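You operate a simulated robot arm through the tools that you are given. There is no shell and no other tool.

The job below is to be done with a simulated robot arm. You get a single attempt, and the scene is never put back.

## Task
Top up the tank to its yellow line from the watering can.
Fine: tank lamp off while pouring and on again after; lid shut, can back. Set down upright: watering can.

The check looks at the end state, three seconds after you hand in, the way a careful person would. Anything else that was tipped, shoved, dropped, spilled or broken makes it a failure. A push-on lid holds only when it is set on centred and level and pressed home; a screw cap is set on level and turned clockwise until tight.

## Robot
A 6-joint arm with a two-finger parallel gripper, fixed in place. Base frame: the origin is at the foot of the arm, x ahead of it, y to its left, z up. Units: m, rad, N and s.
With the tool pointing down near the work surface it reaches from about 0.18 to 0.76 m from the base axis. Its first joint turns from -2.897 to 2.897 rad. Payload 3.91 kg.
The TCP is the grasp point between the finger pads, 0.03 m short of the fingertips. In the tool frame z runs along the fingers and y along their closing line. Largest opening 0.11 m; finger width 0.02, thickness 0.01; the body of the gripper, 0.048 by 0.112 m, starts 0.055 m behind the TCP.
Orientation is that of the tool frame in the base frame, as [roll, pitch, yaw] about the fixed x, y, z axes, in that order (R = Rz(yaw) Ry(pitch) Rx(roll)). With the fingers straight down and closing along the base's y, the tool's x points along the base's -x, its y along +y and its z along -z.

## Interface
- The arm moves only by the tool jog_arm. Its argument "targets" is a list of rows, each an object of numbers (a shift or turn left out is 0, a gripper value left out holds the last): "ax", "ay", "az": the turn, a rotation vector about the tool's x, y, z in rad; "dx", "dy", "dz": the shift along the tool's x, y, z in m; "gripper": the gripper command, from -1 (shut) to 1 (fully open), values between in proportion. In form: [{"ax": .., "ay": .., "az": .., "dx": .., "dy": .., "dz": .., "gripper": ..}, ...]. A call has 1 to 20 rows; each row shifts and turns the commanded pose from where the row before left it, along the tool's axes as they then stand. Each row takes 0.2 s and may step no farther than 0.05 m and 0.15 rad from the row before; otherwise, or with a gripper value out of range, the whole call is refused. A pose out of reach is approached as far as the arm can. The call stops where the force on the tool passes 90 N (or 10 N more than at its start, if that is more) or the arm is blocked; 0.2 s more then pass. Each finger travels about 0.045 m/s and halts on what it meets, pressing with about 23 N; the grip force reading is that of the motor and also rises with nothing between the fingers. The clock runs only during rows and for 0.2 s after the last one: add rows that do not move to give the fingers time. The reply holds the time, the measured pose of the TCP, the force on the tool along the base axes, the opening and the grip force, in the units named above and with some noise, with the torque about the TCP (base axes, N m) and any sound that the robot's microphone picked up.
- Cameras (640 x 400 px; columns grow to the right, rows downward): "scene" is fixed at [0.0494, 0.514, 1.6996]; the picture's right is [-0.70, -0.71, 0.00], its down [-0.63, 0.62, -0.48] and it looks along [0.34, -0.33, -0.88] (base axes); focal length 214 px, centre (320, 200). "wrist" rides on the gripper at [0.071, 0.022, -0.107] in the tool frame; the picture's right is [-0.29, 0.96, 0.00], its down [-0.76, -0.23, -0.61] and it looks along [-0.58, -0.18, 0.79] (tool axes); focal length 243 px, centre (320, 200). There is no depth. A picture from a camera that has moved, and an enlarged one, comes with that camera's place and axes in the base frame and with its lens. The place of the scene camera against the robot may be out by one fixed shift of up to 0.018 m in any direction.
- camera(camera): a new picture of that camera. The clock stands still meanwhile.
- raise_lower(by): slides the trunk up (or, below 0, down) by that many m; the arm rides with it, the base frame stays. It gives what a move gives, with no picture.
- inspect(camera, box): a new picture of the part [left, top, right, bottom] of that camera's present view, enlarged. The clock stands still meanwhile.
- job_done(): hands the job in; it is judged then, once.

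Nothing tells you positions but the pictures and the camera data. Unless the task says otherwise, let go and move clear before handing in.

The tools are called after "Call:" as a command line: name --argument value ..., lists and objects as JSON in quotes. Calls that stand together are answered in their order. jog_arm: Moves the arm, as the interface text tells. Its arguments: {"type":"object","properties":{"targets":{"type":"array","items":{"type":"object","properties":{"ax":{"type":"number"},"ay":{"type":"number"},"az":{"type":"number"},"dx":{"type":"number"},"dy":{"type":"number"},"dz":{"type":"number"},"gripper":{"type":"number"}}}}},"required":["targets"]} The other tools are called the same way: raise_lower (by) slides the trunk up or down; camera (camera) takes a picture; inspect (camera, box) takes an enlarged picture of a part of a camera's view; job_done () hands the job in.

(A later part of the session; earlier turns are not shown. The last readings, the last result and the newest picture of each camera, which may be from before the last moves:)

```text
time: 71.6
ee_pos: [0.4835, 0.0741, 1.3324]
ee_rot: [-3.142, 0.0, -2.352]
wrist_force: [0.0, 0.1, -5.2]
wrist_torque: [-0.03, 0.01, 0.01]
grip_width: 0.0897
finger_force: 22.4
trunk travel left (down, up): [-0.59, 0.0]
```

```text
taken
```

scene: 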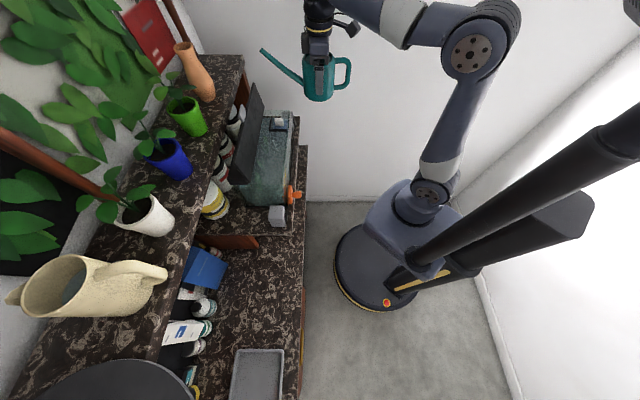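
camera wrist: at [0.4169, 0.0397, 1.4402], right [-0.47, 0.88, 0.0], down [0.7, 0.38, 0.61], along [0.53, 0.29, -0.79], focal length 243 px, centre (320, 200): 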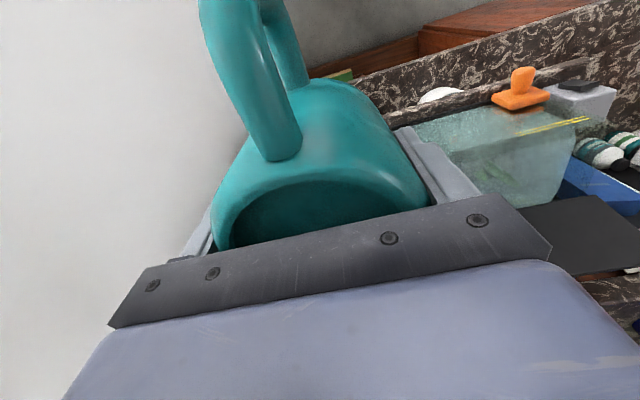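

Call:
inspect --camera "wrist" --box '[490, 90, 620, 210]'

Call:
inspect --camera "scene" --box '[240, 20, 370, 150]'

```text
3.33 times, centred on (555, 150) of wrist
camera zoom: at [0.4169, 0.0397, 1.4402], right [-0.47, 0.88, 0.0], down [0.7, 0.38, 0.61], along [0.53, 0.29, -0.79], focal length 809 px, centre (-463, 367)
```

zoom: 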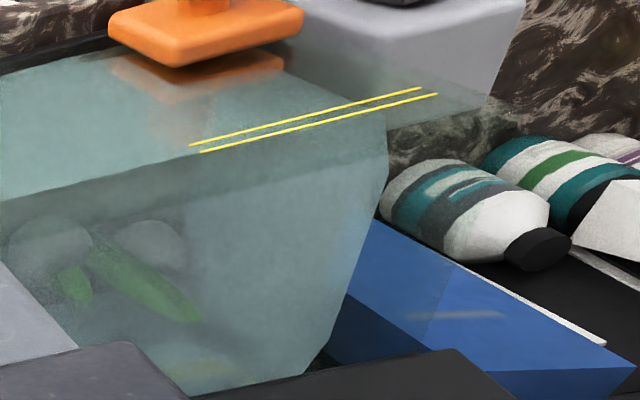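

```text
3.08 times, centred on (305, 85) of scene
camera zoom: at [0.0494, 0.514, 1.6996], right [-0.7, -0.71, 0.0], down [-0.63, 0.62, -0.48], along [0.34, -0.33, -0.88], focal length 660 px, centre (366, 554)
```

zoom: 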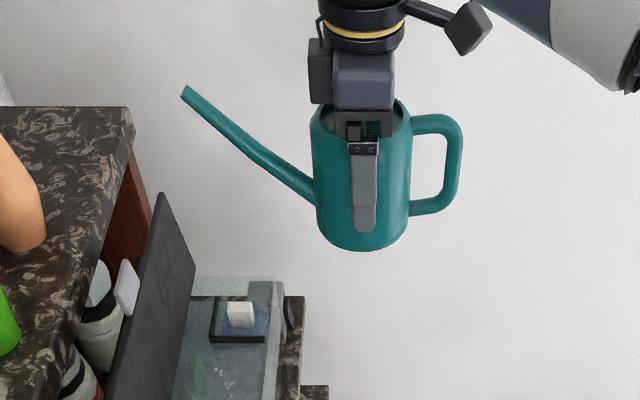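

The side view gives clean geometry: the spout tip is about 0.168 m ahead of and 0.06 m above the grip point. I'll move to the pour position in front of the tank, with the tip over the opening at about n=0.545, l=-0.14.

Call:
inspect --camera "scene" --box '[250, 178, 290, 203]'

Call:
jog_arm --targets '[{"dy": 0.032, "dx": 0.004}, {"dy": 0.032, "dx": 0.004}, {"dy": 0.032, "dx": 0.004}, {"dy": 0.032, "dx": 0.004}, {"dy": 0.032, "dx": 0.003}, {"dz": 0.02}, {"dz": 0.025}, {"dz": 0.022}, {}, {}]'

Call:
camera --camera "wrist"

Call:
inspect --camera "scene" --box '[210, 80, 370, 210]'

```text
16.00 times, centred on (270, 190) of scene
camera zoom: at [0.0494, 0.514, 1.6996], right [-0.7, -0.71, 0.0], down [-0.63, 0.62, -0.48], along [0.34, -0.33, -0.88], focal length 3432 px, centre (1120, 352)
```

zoom: 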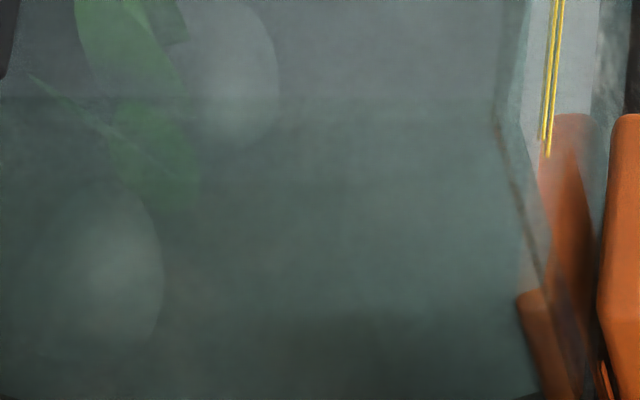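

```text
time: 73.8
ee_pos: [0.3561, 0.1725, 1.2666]
ee_rot: [3.141, 0.0, -2.351]
wrist_force: [0.5, 0.4, -5.2]
wrist_torque: [-0.02, 0.0, 0.02]
grip_width: 0.0894
finger_force: 22.7
trunk travel left (down, up): [-0.59, 0.0]
```

```text
taken
camera wrist: at [0.2901, 0.137, 1.3743], right [-0.48, 0.88, 0.0], down [0.7, 0.38, 0.61], along [0.53, 0.29, -0.79], focal length 243 px, centre (320, 200)
```

wrist: 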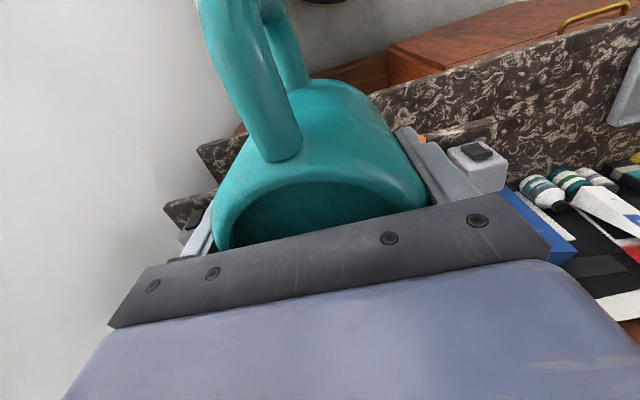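

```text
3.08 times, centred on (290, 145) of scene
camera zoom: at [0.0494, 0.514, 1.6996], right [-0.7, -0.71, 0.0], down [-0.63, 0.62, -0.48], along [0.34, -0.33, -0.88], focal length 660 px, centre (412, 369)
```

zoom: 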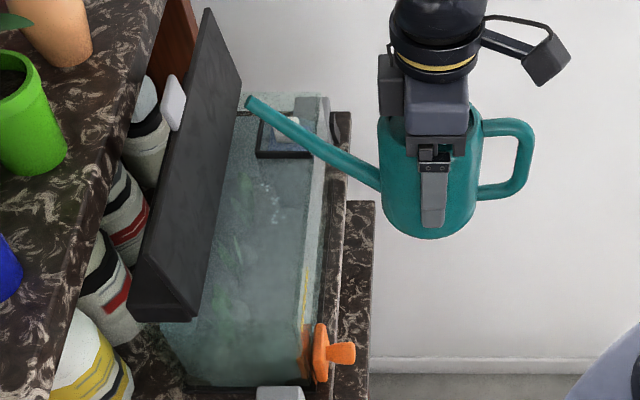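

Call:
jog_arm --targets '[{"ay": 0.05}, {"ay": 0.05}, {"ay": 0.05}, {"ay": 0.05}, {}]'

Call:
inspect --camera "scene" --box '[210, 80, 370, 210]'

```text
time: 75.0
ee_pos: [0.3563, 0.1732, 1.2664]
ee_rot: [3.141, -0.201, -2.352]
wrist_force: [0.1, 0.1, -7.0]
wrist_torque: [0.03, 0.01, -0.02]
grip_width: 0.0894
finger_force: 23.3
trunk travel left (down, up): [-0.59, 0.0]
```

```text
3.08 times, centred on (290, 145) of scene
camera zoom: at [0.0494, 0.514, 1.6996], right [-0.7, -0.71, 0.0], down [-0.63, 0.62, -0.48], along [0.34, -0.33, -0.88], focal length 660 px, centre (412, 369)
```

zoom: 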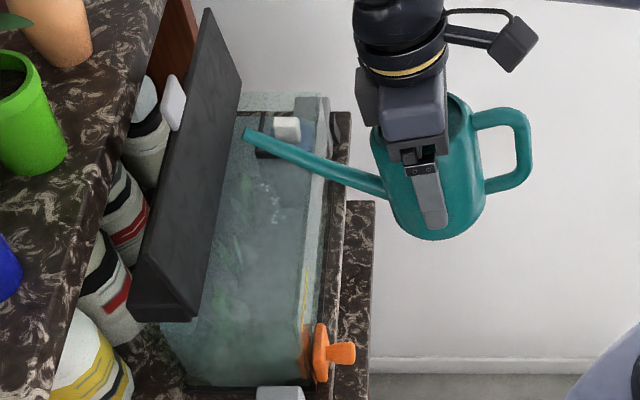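

Call:
jog_arm --targets '[{"ay": 0.04}, {"ay": 0.04}, {"ay": 0.04}, {}]'

Call:
inspect --camera "scene" --box '[210, 80, 370, 210]'

```text
time: 76.0
ee_pos: [0.3539, 0.1744, 1.2652]
ee_rot: [3.141, -0.323, -2.351]
wrist_force: [-1.2, 0.1, -5.6]
wrist_torque: [-0.02, 0.0, 0.0]
grip_width: 0.0894
finger_force: 23.3
trunk travel left (down, up): [-0.59, 0.0]
```

```text
3.08 times, centred on (290, 145) of scene
camera zoom: at [0.0494, 0.514, 1.6996], right [-0.7, -0.71, 0.0], down [-0.63, 0.62, -0.48], along [0.34, -0.33, -0.88], focal length 660 px, centre (412, 369)
```

zoom: 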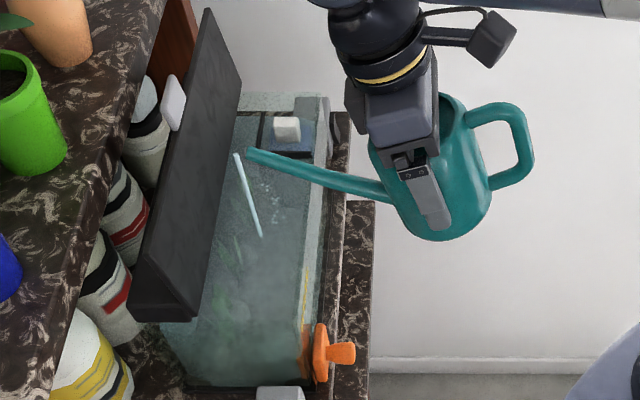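

Water is flowing and the stream lands inside the opening. I'll hold it and watch the level.

Call:
jog_arm --targets '[{}, {}, {}, {}]'

Call:
inspect --camera "scene" --box '[250, 178, 290, 203]'

Call:
inspect --camera "scene" --box '[210, 80, 370, 210]'

```text
time: 77.0
ee_pos: [0.3548, 0.1751, 1.2662]
ee_rot: [-3.141, -0.319, -2.352]
wrist_force: [0.3, 0.1, -5.7]
wrist_torque: [-0.02, -0.02, 0.02]
grip_width: 0.0895
finger_force: 23.1
trunk travel left (down, up): [-0.59, 0.0]
```

```text
16.00 times, centred on (270, 190) of scene
camera zoom: at [0.0494, 0.514, 1.6996], right [-0.7, -0.71, 0.0], down [-0.63, 0.62, -0.48], along [0.34, -0.33, -0.88], focal length 3432 px, centre (1120, 352)
```

zoom: 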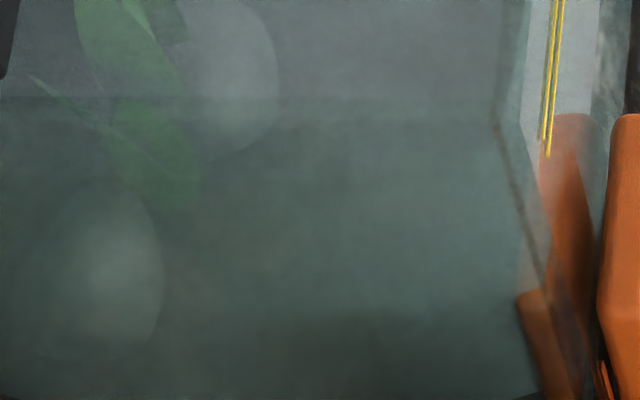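

```text
3.08 times, centred on (290, 145) of scene
camera zoom: at [0.0494, 0.514, 1.6996], right [-0.7, -0.71, 0.0], down [-0.63, 0.62, -0.48], along [0.34, -0.33, -0.88], focal length 660 px, centre (412, 369)
```

zoom: 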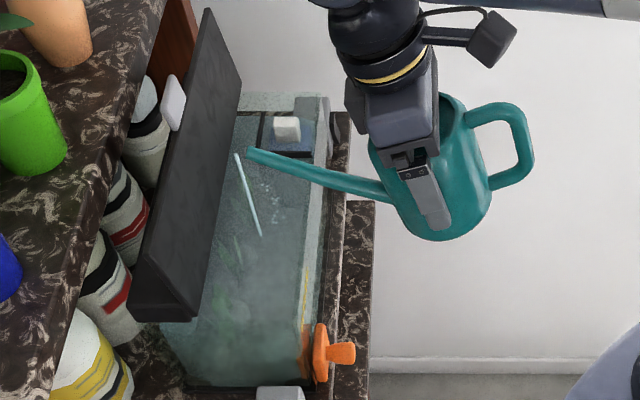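

Call:
jog_arm --targets '[{"ay": 0.03}, {}, {}, {}, {}, {}, {}, {}]'

Call:
inspect --camera "scene" --box '[250, 178, 290, 203]'

Call:
inspect --camera "scene" --box '[210, 80, 370, 210]'

```text
time: 78.8
ee_pos: [0.3554, 0.1733, 1.2653]
ee_rot: [-3.141, -0.353, -2.35]
wrist_force: [0.4, 0.0, -5.7]
wrist_torque: [-0.02, 0.01, 0.02]
grip_width: 0.0896
finger_force: 22.9
trunk travel left (down, up): [-0.59, 0.0]
```

```text
16.00 times, centred on (270, 190) of scene
camera zoom: at [0.0494, 0.514, 1.6996], right [-0.7, -0.71, 0.0], down [-0.63, 0.62, -0.48], along [0.34, -0.33, -0.88], focal length 3432 px, centre (1120, 352)
```

zoom: 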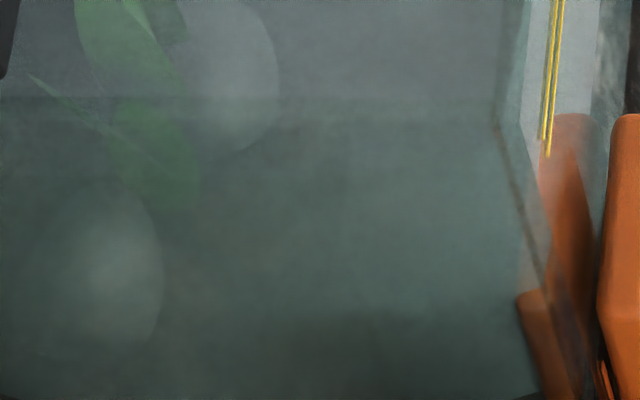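

```text
3.08 times, centred on (290, 145) of scene
camera zoom: at [0.0494, 0.514, 1.6996], right [-0.7, -0.71, 0.0], down [-0.63, 0.62, -0.48], along [0.34, -0.33, -0.88], focal length 660 px, centre (412, 369)
```

zoom: 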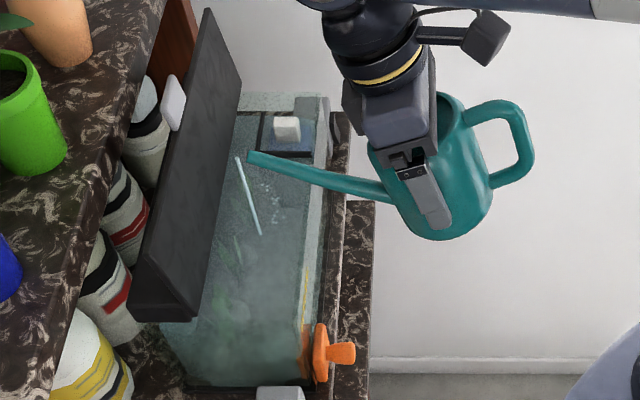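

Call:
jog_arm --targets '[{"ay": 0.03}, {"ay": 0.03}, {}, {}, {}, {}, {}, {}]'

Call:
inspect --camera "scene" --box '[230, 95, 310, 215]'

Call:
camera --camera "wrist"

```text
time: 80.6
ee_pos: [0.3556, 0.1734, 1.2645]
ee_rot: [-3.14, -0.411, -2.352]
wrist_force: [0.2, -0.6, -4.7]
wrist_torque: [0.01, -0.02, 0.04]
grip_width: 0.0894
finger_force: 22.8
trunk travel left (down, up): [-0.59, 0.0]
```

```text
3.33 times, centred on (270, 155) of scene
camera zoom: at [0.0494, 0.514, 1.6996], right [-0.7, -0.71, 0.0], down [-0.63, 0.62, -0.48], along [0.34, -0.33, -0.88], focal length 715 px, centre (487, 350)
```

zoom: 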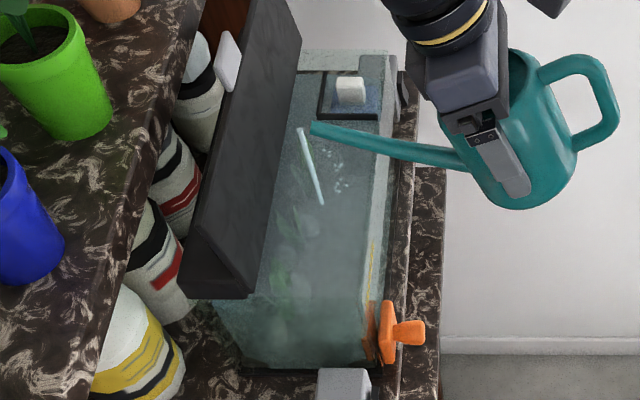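

```text
taken
camera wrist: at [0.3238, 0.1727, 1.3928], right [-0.49, 0.86, -0.12], down [0.82, 0.51, 0.25], along [0.28, 0.03, -0.96], focal length 243 px, centre (320, 200)
```

wrist: 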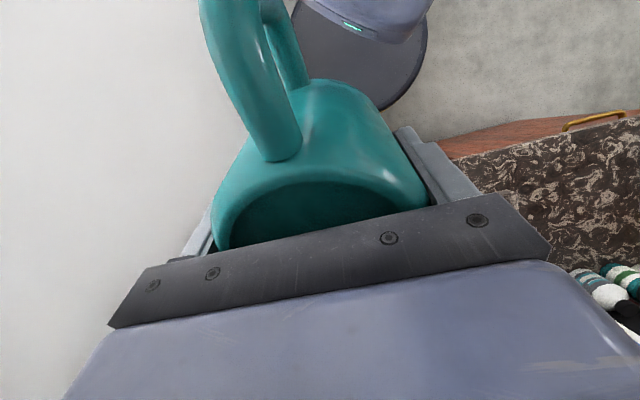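

Call:
inspect --camera "scene" --box '[250, 178, 290, 203]'

Call:
jog_arm --targets '[{}, {}, {}, {}, {}]'

Call:
jog_arm --targets '[{}]'

Call:
inspect --camera "scene" --box '[250, 178, 290, 203]'

```text
16.00 times, centred on (270, 190) of scene
camera zoom: at [0.0494, 0.514, 1.6996], right [-0.7, -0.71, 0.0], down [-0.63, 0.62, -0.48], along [0.34, -0.33, -0.88], focal length 3432 px, centre (1120, 352)
```

zoom: 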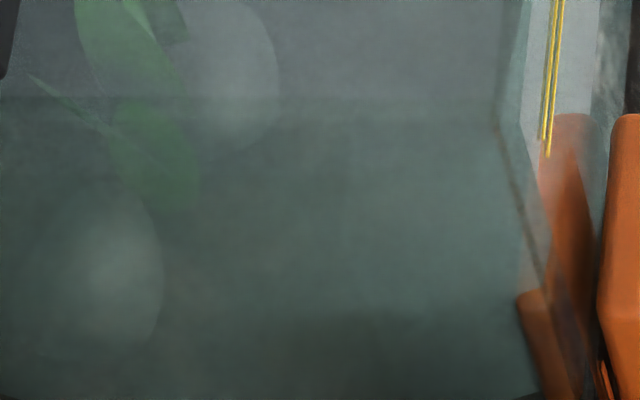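

```text
time: 81.8
ee_pos: [0.3563, 0.1731, 1.2651]
ee_rot: [3.141, -0.409, -2.35]
wrist_force: [-0.3, -0.4, -4.5]
wrist_torque: [-0.01, 0.01, -0.01]
grip_width: 0.0894
finger_force: 22.9
trunk travel left (down, up): [-0.59, 0.0]
```

```text
time: 82.2
ee_pos: [0.3552, 0.1733, 1.2649]
ee_rot: [-3.14, -0.411, -2.35]
wrist_force: [0.0, 0.5, -5.4]
wrist_torque: [0.02, 0.01, -0.03]
grip_width: 0.0897
finger_force: 22.9
trunk travel left (down, up): [-0.59, 0.0]
```

```text
16.00 times, centred on (270, 190) of scene
camera zoom: at [0.0494, 0.514, 1.6996], right [-0.7, -0.71, 0.0], down [-0.63, 0.62, -0.48], along [0.34, -0.33, -0.88], focal length 3432 px, centre (1120, 352)
```

zoom: 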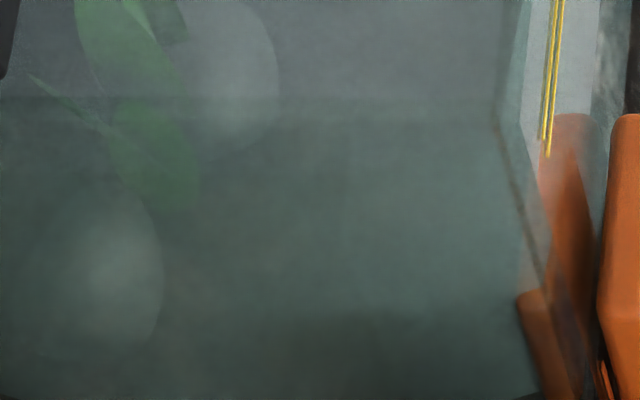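

The level is hard to read from the scene camera, so I'm using the weight, which is down about 1 N so far. I'll keep pouring a bit longer.

Call:
jog_arm --targets '[{"ay": 0.03}, {}, {}, {}, {}]'

Call:
jog_arm --targets '[{}]'

Call:
jog_arm --targets '[{}]'

Call:
inspect --camera "scene" --box '[230, 95, 310, 215]'

```text
time: 83.4
ee_pos: [0.3554, 0.1732, 1.2658]
ee_rot: [-3.141, -0.441, -2.35]
wrist_force: [-0.1, 1.1, -3.2]
wrist_torque: [0.0, 0.02, 0.05]
grip_width: 0.0895
finger_force: 22.9
trunk travel left (down, up): [-0.59, 0.0]
```

```text
time: 83.8
ee_pos: [0.3558, 0.1723, 1.2652]
ee_rot: [-3.141, -0.441, -2.353]
wrist_force: [-0.7, -0.1, -4.6]
wrist_torque: [0.0, 0.02, 0.01]
grip_width: 0.0895
finger_force: 23.0
trunk travel left (down, up): [-0.59, 0.0]
```

```text
time: 84.2
ee_pos: [0.3563, 0.1732, 1.2652]
ee_rot: [-3.141, -0.44, -2.351]
wrist_force: [0.4, 0.2, -4.9]
wrist_torque: [0.0, 0.0, 0.01]
grip_width: 0.0899
finger_force: 22.9
trunk travel left (down, up): [-0.59, 0.0]
```

```text
3.33 times, centred on (270, 155) of scene
camera zoom: at [0.0494, 0.514, 1.6996], right [-0.7, -0.71, 0.0], down [-0.63, 0.62, -0.48], along [0.34, -0.33, -0.88], focal length 715 px, centre (487, 350)
```

zoom: 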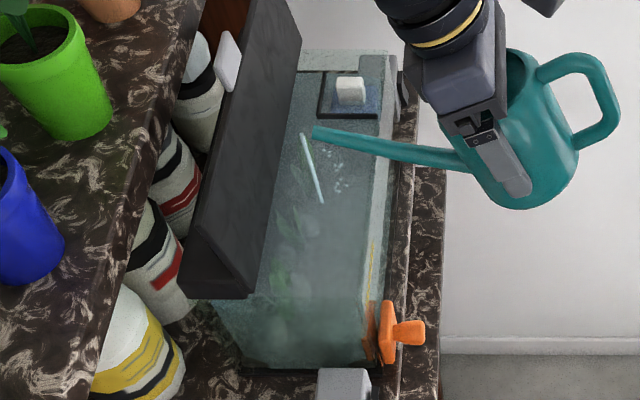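

Call:
jog_arm --targets '[{"ay": -0.11}, {"ay": -0.11}, {"ay": -0.11}, {"ay": -0.11}, {}]'

Call:
jog_arm --targets '[{"dy": -0.02, "dx": 0.01, "dz": -0.01}, {"dy": -0.03, "dx": 0.01, "dz": -0.01}]'

Call:
jog_arm --targets '[{"dy": -0.03, "dx": 0.01}, {"dy": -0.02, "dx": 0.01}]'

Call:
jog_arm --targets '[{}]'

Call:
jog_arm --targets '[{}]'

Call:
camera --camera "wrist"

```text
time: 85.4
ee_pos: [0.3546, 0.1742, 1.2661]
ee_rot: [-3.141, 0.001, -2.352]
wrist_force: [0.1, -0.9, -4.6]
wrist_torque: [-0.02, 0.0, -0.01]
grip_width: 0.0892
finger_force: 23.3
trunk travel left (down, up): [-0.59, 0.0]
```

```text
time: 86.0
ee_pos: [0.3756, 0.1241, 1.285]
ee_rot: [3.14, 0.002, -2.35]
wrist_force: [0.4, -0.1, -4.2]
wrist_torque: [0.01, 0.03, -0.02]
grip_width: 0.0892
finger_force: 23.1
trunk travel left (down, up): [-0.59, 0.0]
```

```text
time: 86.6
ee_pos: [0.3966, 0.0733, 1.2851]
ee_rot: [3.141, 0.001, -2.35]
wrist_force: [-0.2, -0.2, -5.3]
wrist_torque: [-0.01, 0.04, -0.01]
grip_width: 0.0894
finger_force: 23.3
trunk travel left (down, up): [-0.59, 0.0]
```

```text
time: 87.0
ee_pos: [0.3972, 0.0734, 1.2857]
ee_rot: [-3.141, -0.002, -2.351]
wrist_force: [0.3, -0.4, -4.8]
wrist_torque: [-0.04, 0.01, 0.0]
grip_width: 0.0896
finger_force: 23.4
trunk travel left (down, up): [-0.59, 0.0]
```

```text
time: 87.4
ee_pos: [0.3956, 0.0741, 1.2844]
ee_rot: [3.142, 0.0, -2.351]
wrist_force: [-0.5, 0.5, -5.3]
wrist_torque: [-0.02, 0.06, 0.02]
grip_width: 0.0894
finger_force: 23.0
trunk travel left (down, up): [-0.59, 0.0]
```

```text
taken
camera wrist: at [0.3304, 0.0395, 1.3927], right [-0.48, 0.88, 0.0], down [0.7, 0.38, 0.61], along [0.53, 0.29, -0.79], focal length 243 px, centre (320, 200)
```

wrist: 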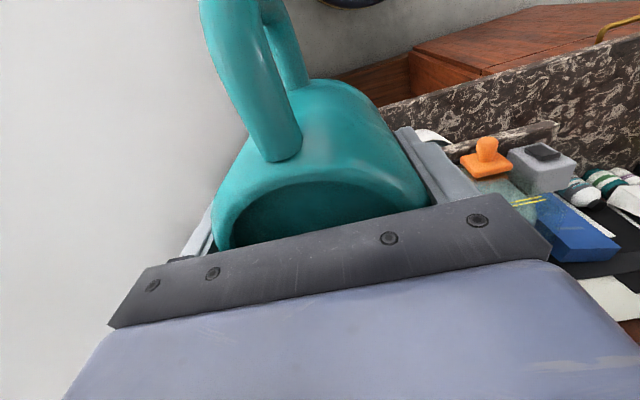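

About 115 mL has gone in by weight. I'll tilt the can back slightly, which is safe because the level is well below the rim, to get a low-angle view of the yellow lines.

Call:
jog_arm --targets '[{"az": -0.1}, {"az": -0.1}, {"az": -0.08}, {"dz": 0.03}, {"dz": 0.03}, {"ay": -0.1}, {"ay": -0.1}, {"ay": -0.1}, {"ay": -0.1}, {}]'

Call:
camera --camera "wrist"

Call:
inspect --camera "scene" --box '[230, 50, 410, 210]'

```text
time: 89.6
ee_pos: [0.3975, 0.0753, 1.227]
ee_rot: [-3.141, 0.401, -2.07]
wrist_force: [-0.9, 0.0, -4.2]
wrist_torque: [-0.02, 0.02, 0.04]
grip_width: 0.0897
finger_force: 22.8
trunk travel left (down, up): [-0.59, 0.0]
```

```text
taken
camera wrist: at [0.3271, -0.0081, 1.2981], right [-0.71, 0.69, 0.11], down [0.42, 0.3, 0.86], along [0.56, 0.66, -0.5], focal length 243 px, centre (320, 200)
```

wrist: 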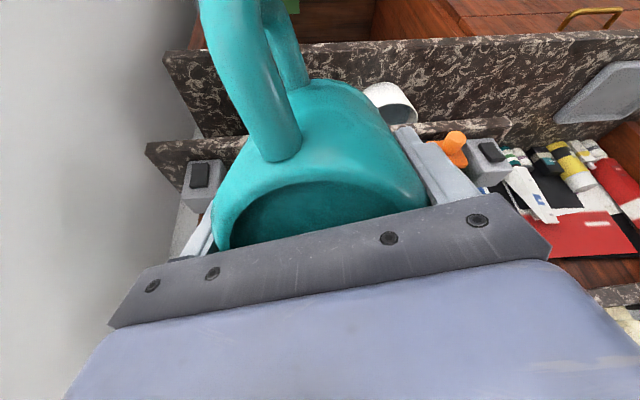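

```text
2.50 times, centred on (320, 130) of scene
camera zoom: at [0.0494, 0.514, 1.6996], right [-0.7, -0.71, 0.0], down [-0.63, 0.62, -0.48], along [0.34, -0.33, -0.88], focal length 536 px, centre (320, 375)
```

zoom: 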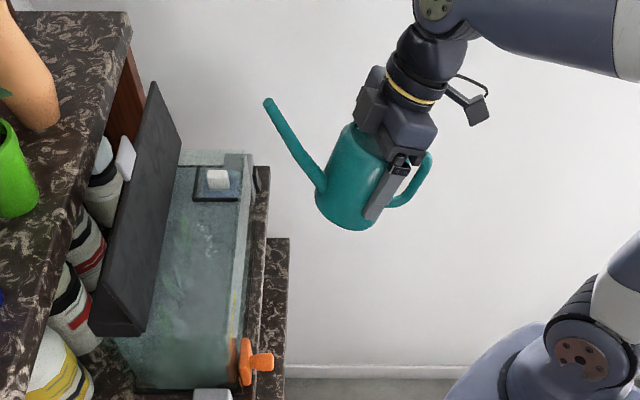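

Call:
jog_arm --targets '[{"dx": 0.0104, "dy": -0.0384, "dz": -0.0044}, {"dx": 0.0104, "dy": -0.0384, "dz": -0.0044}, {"dx": 0.0104, "dy": -0.0384, "dz": -0.0044}, {}]'

Call:
camera --camera "wrist"

```text
time: 90.6
ee_pos: [0.4853, -0.0087, 1.2261]
ee_rot: [-3.141, 0.402, -2.071]
wrist_force: [0.7, 0.2, -4.1]
wrist_torque: [-0.03, 0.04, 0.0]
grip_width: 0.0896
finger_force: 22.8
trunk travel left (down, up): [-0.59, 0.0]
```

```text
taken
camera wrist: at [0.4139, -0.0916, 1.298], right [-0.71, 0.69, 0.11], down [0.42, 0.3, 0.86], along [0.56, 0.66, -0.5], focal length 243 px, centre (320, 200)
```

wrist: 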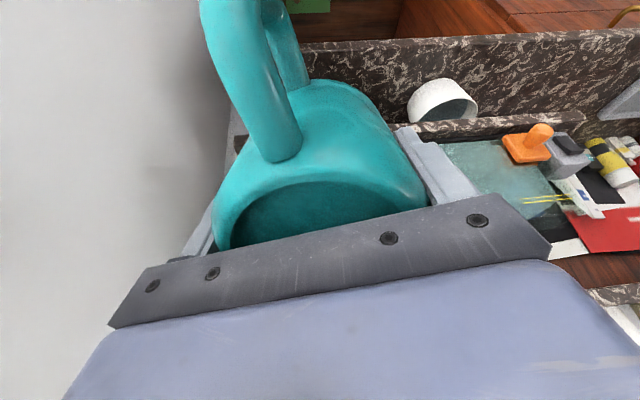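

Call:
inspect --camera "wrist" --box '[490, 150, 610, 225]'

Call:
inspect --camera "wrist" --box '[515, 175, 585, 220]'

```text
5.33 times, centred on (550, 188) of wrist
camera zoom: at [0.4139, -0.0916, 1.298], right [-0.71, 0.69, 0.11], down [0.42, 0.3, 0.86], along [0.56, 0.66, -0.5], focal length 1294 px, centre (-907, 267)
```

zoom: 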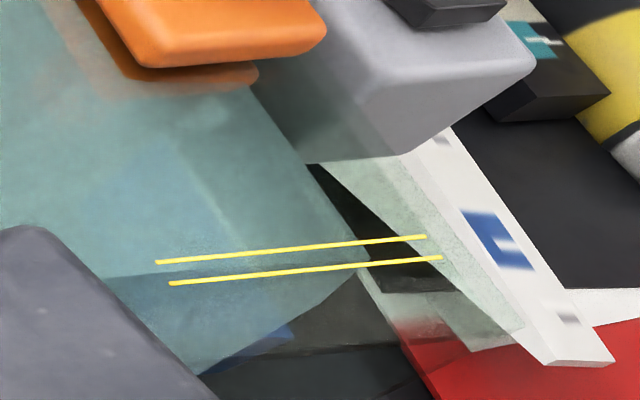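

```text
8.89 times, centred on (550, 198) of wrist
camera zoom: at [0.4139, -0.0916, 1.298], right [-0.71, 0.69, 0.11], down [0.42, 0.3, 0.86], along [0.56, 0.66, -0.5], focal length 2157 px, centre (-1724, 222)
```

zoom: 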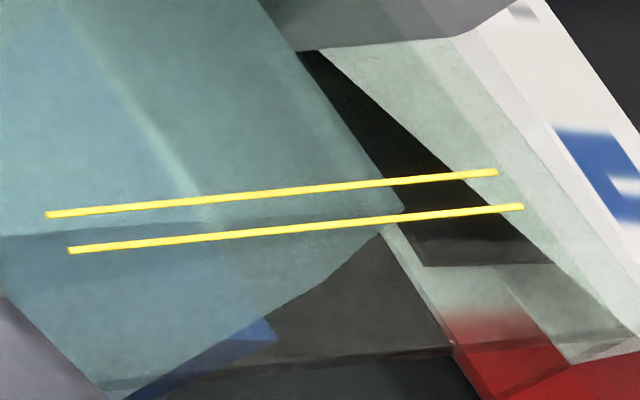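

The low-angle view shows the water now right around the lower yellow line. I want it mid-way between the two lines, about 3 mm more or roughly 110 mL, so I'll go back to the pour pose.

Call:
jog_arm --targets '[{"ay": 0.1}, {"ay": 0.1}, {"ay": 0.1}, {"ay": 0.1}, {"az": 0.0933}, {"az": 0.0933}, {"az": 0.0933}, {"dz": -0.0203}, {"dz": -0.0203}, {"dy": 0.0366, "dx": -0.0061}, {"dy": 0.0366, "dx": -0.0061}, {"dy": 0.0366, "dx": -0.0061}, {"dy": 0.0366, "dx": -0.0061}, {"dy": 0.0366, "dx": -0.0061}, {"dy": 0.0366, "dx": -0.0061}, {}]'

Call:
inspect --camera "scene" --box '[210, 80, 370, 210]'

```text
time: 94.0
ee_pos: [0.3549, 0.1713, 1.2659]
ee_rot: [3.141, 0.0, -2.35]
wrist_force: [-1.1, 0.1, -4.0]
wrist_torque: [-0.02, 0.0, 0.03]
grip_width: 0.0897
finger_force: 23.3
trunk travel left (down, up): [-0.59, 0.0]
```

```text
3.08 times, centred on (290, 145) of scene
camera zoom: at [0.0494, 0.514, 1.6996], right [-0.7, -0.71, 0.0], down [-0.63, 0.62, -0.48], along [0.34, -0.33, -0.88], focal length 660 px, centre (412, 369)
```

zoom: 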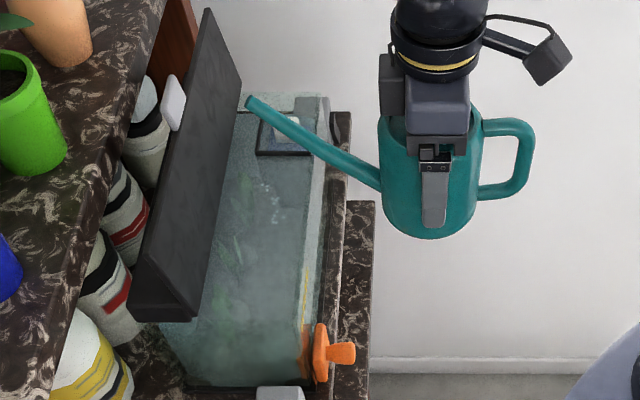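

Call:
jog_arm --targets '[{"ay": 0.1}, {"ay": 0.1}, {"ay": 0.1}, {"ay": 0.1}, {"ay": 0.06}, {"ay": 0.03}, {}, {}, {}, {}]'

Call:
inspect --camera "scene" --box '[210, 80, 370, 210]'

Call:
jog_arm --targets '[{}, {}, {}, {}]'

Call:
jog_arm --targets '[{}, {}]'

Call:
jog_arm --targets '[{}, {}]'

Call:
inspect --camera "scene" --box '[210, 80, 370, 210]'

```text
time: 96.2
ee_pos: [0.3532, 0.1711, 1.2668]
ee_rot: [-3.141, -0.491, -2.351]
wrist_force: [-1.0, 0.6, -4.4]
wrist_torque: [0.05, -0.02, -0.01]
grip_width: 0.0896
finger_force: 23.4
trunk travel left (down, up): [-0.59, 0.0]
```

```text
3.08 times, centred on (290, 145) of scene
camera zoom: at [0.0494, 0.514, 1.6996], right [-0.7, -0.71, 0.0], down [-0.63, 0.62, -0.48], along [0.34, -0.33, -0.88], focal length 660 px, centre (412, 369)
```

zoom: 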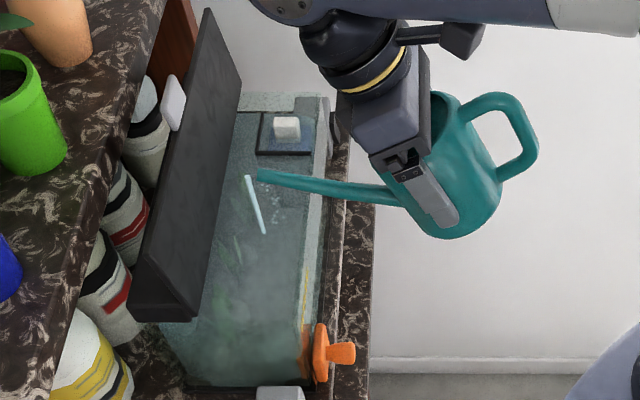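

```text
time: 97.2
ee_pos: [0.3528, 0.1709, 1.2654]
ee_rot: [3.14, -0.49, -2.352]
wrist_force: [-0.5, 0.4, -3.3]
wrist_torque: [0.01, -0.03, 0.02]
grip_width: 0.0896
finger_force: 23.7
trunk travel left (down, up): [-0.59, 0.0]
```

```text
time: 97.8
ee_pos: [0.3534, 0.1707, 1.2667]
ee_rot: [3.141, -0.491, -2.352]
wrist_force: [-1.2, -0.6, -4.2]
wrist_torque: [0.01, -0.01, 0.0]
grip_width: 0.0894
finger_force: 23.4
trunk travel left (down, up): [-0.59, 0.0]
```

```text
time: 98.4
ee_pos: [0.3536, 0.1714, 1.2655]
ee_rot: [-3.141, -0.492, -2.351]
wrist_force: [0.3, 0.7, -3.8]
wrist_torque: [0.02, 0.02, 0.0]
grip_width: 0.0897
finger_force: 22.6
trunk travel left (down, up): [-0.59, 0.0]
```

```text
3.08 times, centred on (290, 145) of scene
camera zoom: at [0.0494, 0.514, 1.6996], right [-0.7, -0.71, 0.0], down [-0.63, 0.62, -0.48], along [0.34, -0.33, -0.88], focal length 660 px, centre (412, 369)
```

zoom: 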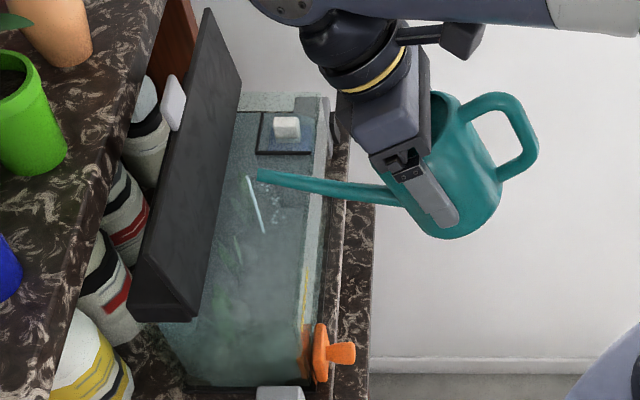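

Call:
jog_arm --targets '[{"ay": -0.12}, {"ay": -0.13}, {"ay": -0.12}, {"ay": -0.12}, {"dz": -0.01}, {"dy": -0.0366, "dx": 0.0061}, {"dy": -0.0366, "dx": 0.0061}, {"dy": -0.0366, "dx": 0.0061}, {"dy": -0.0366, "dx": 0.0061}, {"dy": -0.0366, "dx": 0.0061}, {"dy": -0.0366, "dx": 0.0061}, {"az": -0.0933, "dz": 0.025}, {"az": -0.0933, "dz": 0.026}, {"az": -0.0933}, {"ay": -0.1}, {"ay": -0.1}, {"ay": -0.1}, {"ay": -0.1}, {}]'

Call:
camera --camera "wrist"

Call:
inspect --camera "wrist" --box '[515, 175, 585, 220]'

```text
time: 102.4
ee_pos: [0.4829, -0.0116, 1.2246]
ee_rot: [3.14, 0.401, -2.07]
wrist_force: [0.0, 0.3, -3.9]
wrist_torque: [-0.03, -0.01, 0.02]
grip_width: 0.0898
finger_force: 22.6
trunk travel left (down, up): [-0.59, 0.0]
```

```text
taken
camera wrist: at [0.4123, -0.0942, 1.2961], right [-0.71, 0.69, 0.11], down [0.42, 0.29, 0.86], along [0.56, 0.66, -0.5], focal length 243 px, centre (320, 200)
```

wrist: 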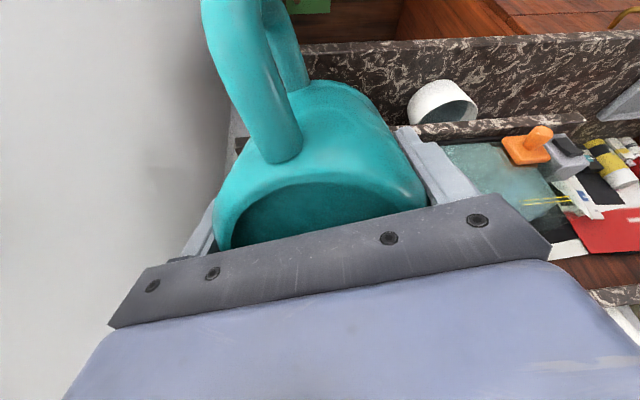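

```text
8.89 times, centred on (550, 198) of wrist
camera zoom: at [0.4123, -0.0942, 1.2961], right [-0.71, 0.69, 0.11], down [0.42, 0.29, 0.86], along [0.56, 0.66, -0.5], focal length 2157 px, centre (-1724, 222)
```

zoom: 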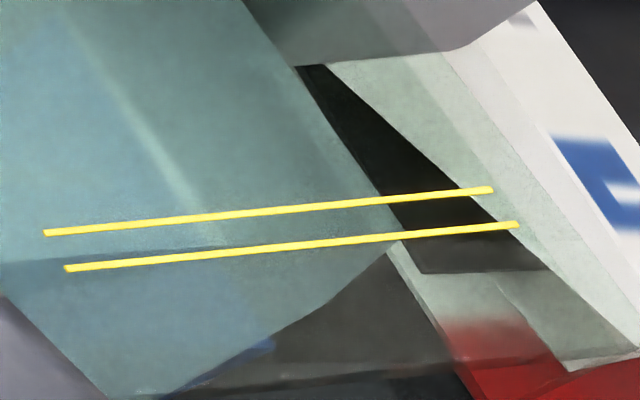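

Call:
inspect --camera "wrist" --box '[510, 190, 562, 216]'

Call:
inspect --camera "wrist" --box '[540, 185, 580, 212]'

```text
12.31 times, centred on (536, 203) of wrist
camera zoom: at [0.4123, -0.0942, 1.2961], right [-0.71, 0.69, 0.11], down [0.42, 0.29, 0.86], along [0.56, 0.66, -0.5], focal length 2986 px, centre (-2338, 163)
```

zoom: 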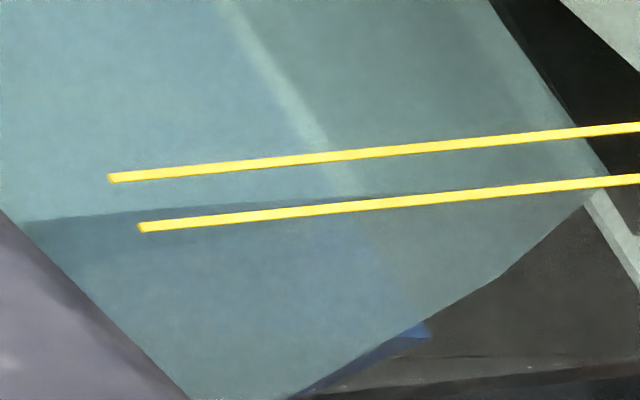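

```text
14.81 times, centred on (560, 198) of wrist
camera zoom: at [0.4123, -0.0942, 1.2961], right [-0.71, 0.69, 0.11], down [0.42, 0.29, 0.86], along [0.56, 0.66, -0.5], focal length 3594 px, centre (-3236, 222)
```

zoom: 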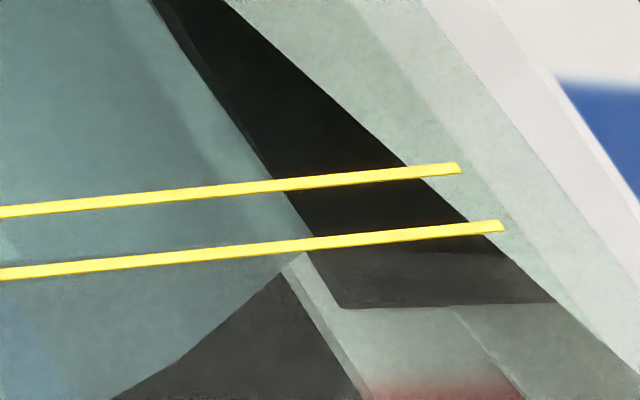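

The level has risen to somewhere between the lines, but this oblique angle makes the reading uncertain. I'll take a more frontal, low view, which is safe with the can this empty.

Call:
jog_arm --targets '[{"ay": 0.1}, {"ay": 0.1}, {"ay": 0.1}, {"ay": 0.1}, {"az": 0.122}, {"az": 0.122}, {"az": 0.122}, {"az": 0.122}, {"az": 0.122}, {"dx": 0.0166, "dy": 0.0343, "dz": 0.0024}, {"dx": 0.0166, "dy": 0.0343, "dz": 0.0024}, {"dx": 0.0166, "dy": 0.0343, "dz": 0.0024}, {"dx": 0.0166, "dy": 0.0343, "dz": 0.0024}, {"dx": 0.0166, "dy": 0.0343, "dz": 0.0024}, {"dx": 0.0166, "dy": 0.0343, "dz": 0.0024}, {}]'

Call:
jog_arm --targets '[{"ay": -0.1}, {"ay": -0.1}, {"ay": -0.1}, {"ay": -0.1}, {"ay": -0.1}, {"ay": -0.1}, {}]'

Call:
camera --camera "wrist"

Call:
camera --camera "scene"

```text
time: 105.8
ee_pos: [0.3007, 0.125, 1.2114]
ee_rot: [-3.142, 0.0, -2.68]
wrist_force: [-0.5, -0.4, -3.9]
wrist_torque: [0.02, 0.0, -0.03]
grip_width: 0.0898
finger_force: 22.7
trunk travel left (down, up): [-0.59, 0.0]
```

```text
time: 107.4
ee_pos: [0.3024, 0.1289, 1.2108]
ee_rot: [3.142, 0.598, -2.681]
wrist_force: [-0.9, 0.6, -4.1]
wrist_torque: [-0.05, 0.03, 0.0]
grip_width: 0.0893
finger_force: 22.8
trunk travel left (down, up): [-0.59, 0.0]
```

```text
taken
camera wrist: at [0.1849, 0.0958, 1.2598], right [-0.21, 0.96, 0.16], down [0.36, -0.08, 0.93], along [0.91, 0.26, -0.33], focal length 243 px, centre (320, 200)
```

wrist: 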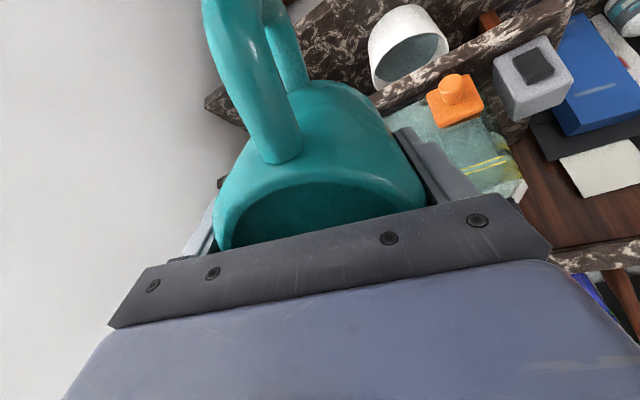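

```text
taken
```

scene: 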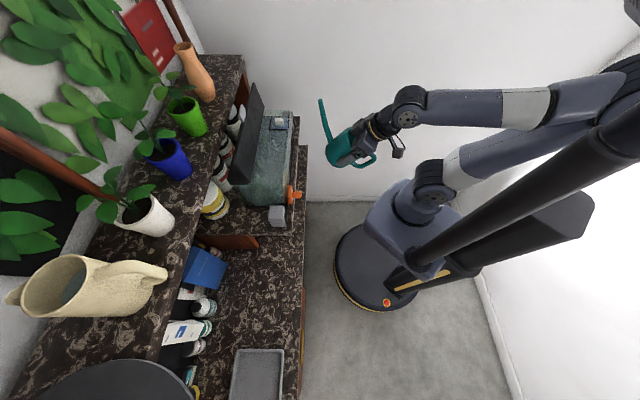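

Call:
inspect --camera "wrist" --box '[430, 130, 530, 200]'

Call:
inspect --camera "wrist" --box '[455, 145, 515, 190]'

```text
5.71 times, centred on (480, 165) of wrist
camera zoom: at [0.1849, 0.0958, 1.2598], right [-0.21, 0.96, 0.16], down [0.36, -0.08, 0.93], along [0.91, 0.26, -0.33], focal length 1386 px, centre (-594, 400)
```

zoom: 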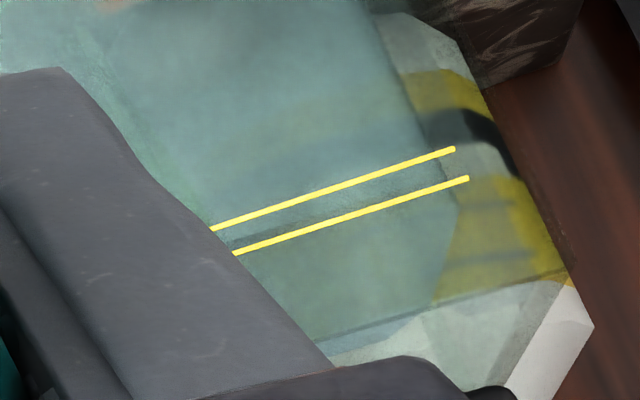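

```text
8.89 times, centred on (485, 168) of wrist
camera zoom: at [0.1849, 0.0958, 1.2598], right [-0.21, 0.96, 0.16], down [0.36, -0.08, 0.93], along [0.91, 0.26, -0.33], focal length 2157 px, centre (-1147, 489)
```

zoom: 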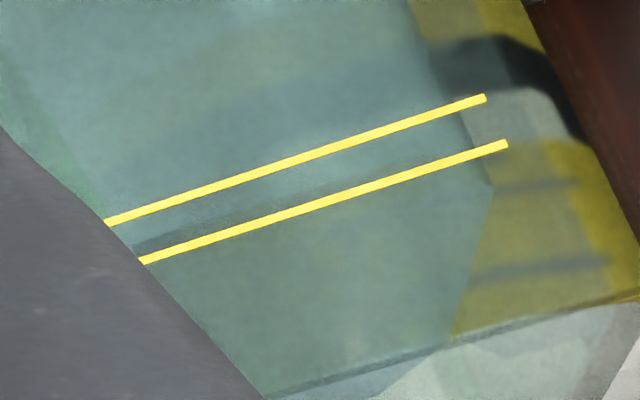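

Call:
inspect --camera "wrist" --box '[458, 158, 488, 180]'

Call:
inspect --camera "wrist" --box '[480, 145, 510, 175]'

```text
16.00 times, centred on (473, 169) of wrist
camera zoom: at [0.1849, 0.0958, 1.2598], right [-0.21, 0.96, 0.16], down [0.36, -0.08, 0.93], along [0.91, 0.26, -0.33], focal length 3882 px, centre (-2128, 696)
```

zoom: 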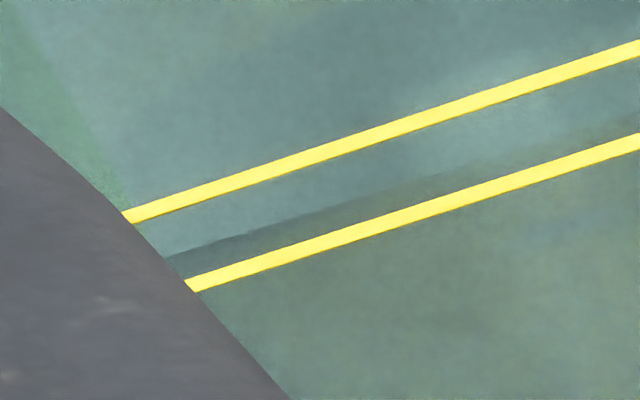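

```text
13.33 times, centred on (495, 160) of wrist
camera zoom: at [0.1849, 0.0958, 1.2598], right [-0.21, 0.96, 0.16], down [0.36, -0.08, 0.93], along [0.91, 0.26, -0.33], focal length 3235 px, centre (-2013, 733)
```

zoom: 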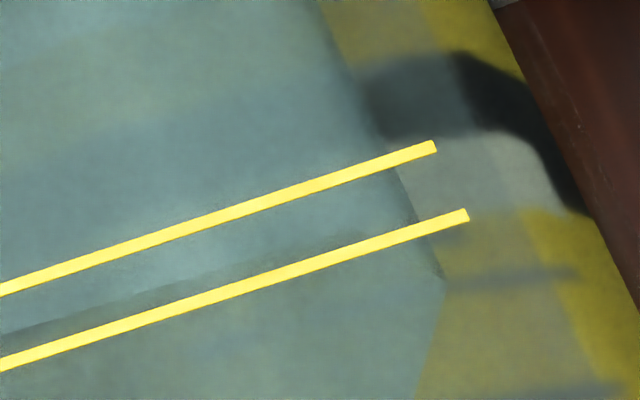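

The zoom shows the waterline between the two lines, in the lower part of the band once I allow for parallax. I'll add a final 60–70 mL to bring it to about the middle.

Call:
jog_arm --targets '[{"ay": 0.12}, {"ay": 0.12}, {"ay": 0.12}, {"ay": 0.12}, {"ay": 0.12}, {"dz": -0.028}, {"dz": -0.027}, {"az": -0.11}, {"az": -0.11}, {"az": -0.11}, {"dx": -0.023, "dy": -0.002}, {"dx": -0.023, "dy": -0.002}, {"dx": -0.023, "dy": -0.002}, {}]'

Call:
inspect --camera "scene" --box '[210, 80, 370, 210]'

```text
time: 110.4
ee_pos: [0.3588, 0.1748, 1.2676]
ee_rot: [3.14, 0.0, -2.353]
wrist_force: [-0.6, 0.5, -3.1]
wrist_torque: [-0.04, 0.01, 0.01]
grip_width: 0.0895
finger_force: 23.3
trunk travel left (down, up): [-0.59, 0.0]
```

```text
3.08 times, centred on (290, 145) of scene
camera zoom: at [0.0494, 0.514, 1.6996], right [-0.7, -0.71, 0.0], down [-0.63, 0.62, -0.48], along [0.34, -0.33, -0.88], focal length 660 px, centre (412, 369)
```

zoom: 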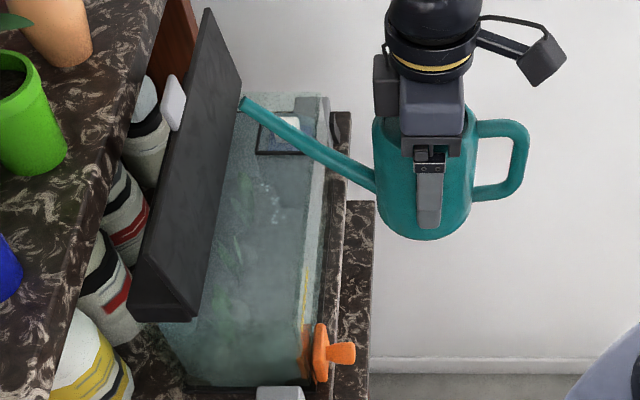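

Call:
jog_arm --targets '[{"ay": 0.11}, {"ay": 0.11}, {"ay": 0.11}, {"ay": 0.11}, {"ay": 0.07}, {"ay": 0.04}, {}, {}, {}, {}, {}, {}]'

Call:
inspect --camera "scene" --box '[210, 80, 370, 210]'

Call:
jog_arm --targets '[{}, {}, {}]'

Call:
jog_arm --targets '[{}, {}, {}]'

Call:
inspect --camera "scene" --box '[210, 80, 370, 210]'

```text
time: 113.0
ee_pos: [0.3536, 0.1734, 1.2599]
ee_rot: [-3.141, -0.546, -2.35]
wrist_force: [-0.7, 0.7, -2.6]
wrist_torque: [0.02, 0.02, -0.02]
grip_width: 0.0897
finger_force: 23.2
out of reach, approached as far as the arm can: row 6
trunk travel left (down, up): [-0.59, 0.0]
```

```text
3.08 times, centred on (290, 145) of scene
camera zoom: at [0.0494, 0.514, 1.6996], right [-0.7, -0.71, 0.0], down [-0.63, 0.62, -0.48], along [0.34, -0.33, -0.88], focal length 660 px, centre (412, 369)
```

zoom: 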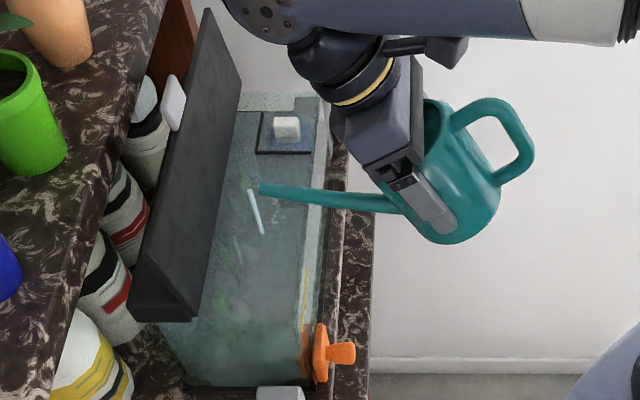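

```text
time: 113.8
ee_pos: [0.3549, 0.1748, 1.2597]
ee_rot: [-3.14, -0.547, -2.351]
wrist_force: [0.0, 0.7, -3.4]
wrist_torque: [0.01, 0.0, 0.0]
grip_width: 0.0895
finger_force: 23.3
trunk travel left (down, up): [-0.59, 0.0]
```

```text
time: 114.6
ee_pos: [0.3537, 0.1731, 1.2595]
ee_rot: [-3.141, -0.548, -2.352]
wrist_force: [0.3, 0.1, -3.3]
wrist_torque: [0.0, 0.01, -0.02]
grip_width: 0.0895
finger_force: 23.0
trunk travel left (down, up): [-0.59, 0.0]
```

```text
3.08 times, centred on (290, 145) of scene
camera zoom: at [0.0494, 0.514, 1.6996], right [-0.7, -0.71, 0.0], down [-0.63, 0.62, -0.48], along [0.34, -0.33, -0.88], focal length 660 px, centre (412, 369)
```

zoom: 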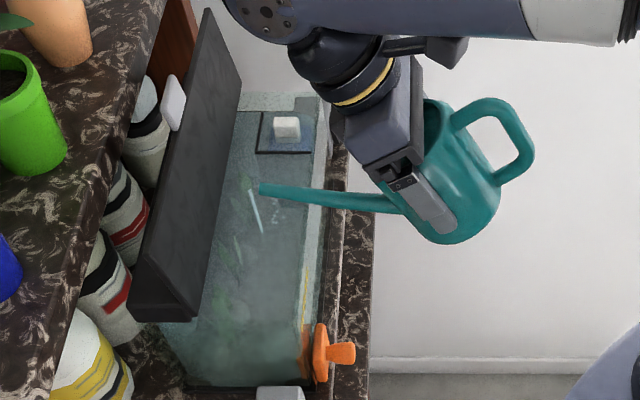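

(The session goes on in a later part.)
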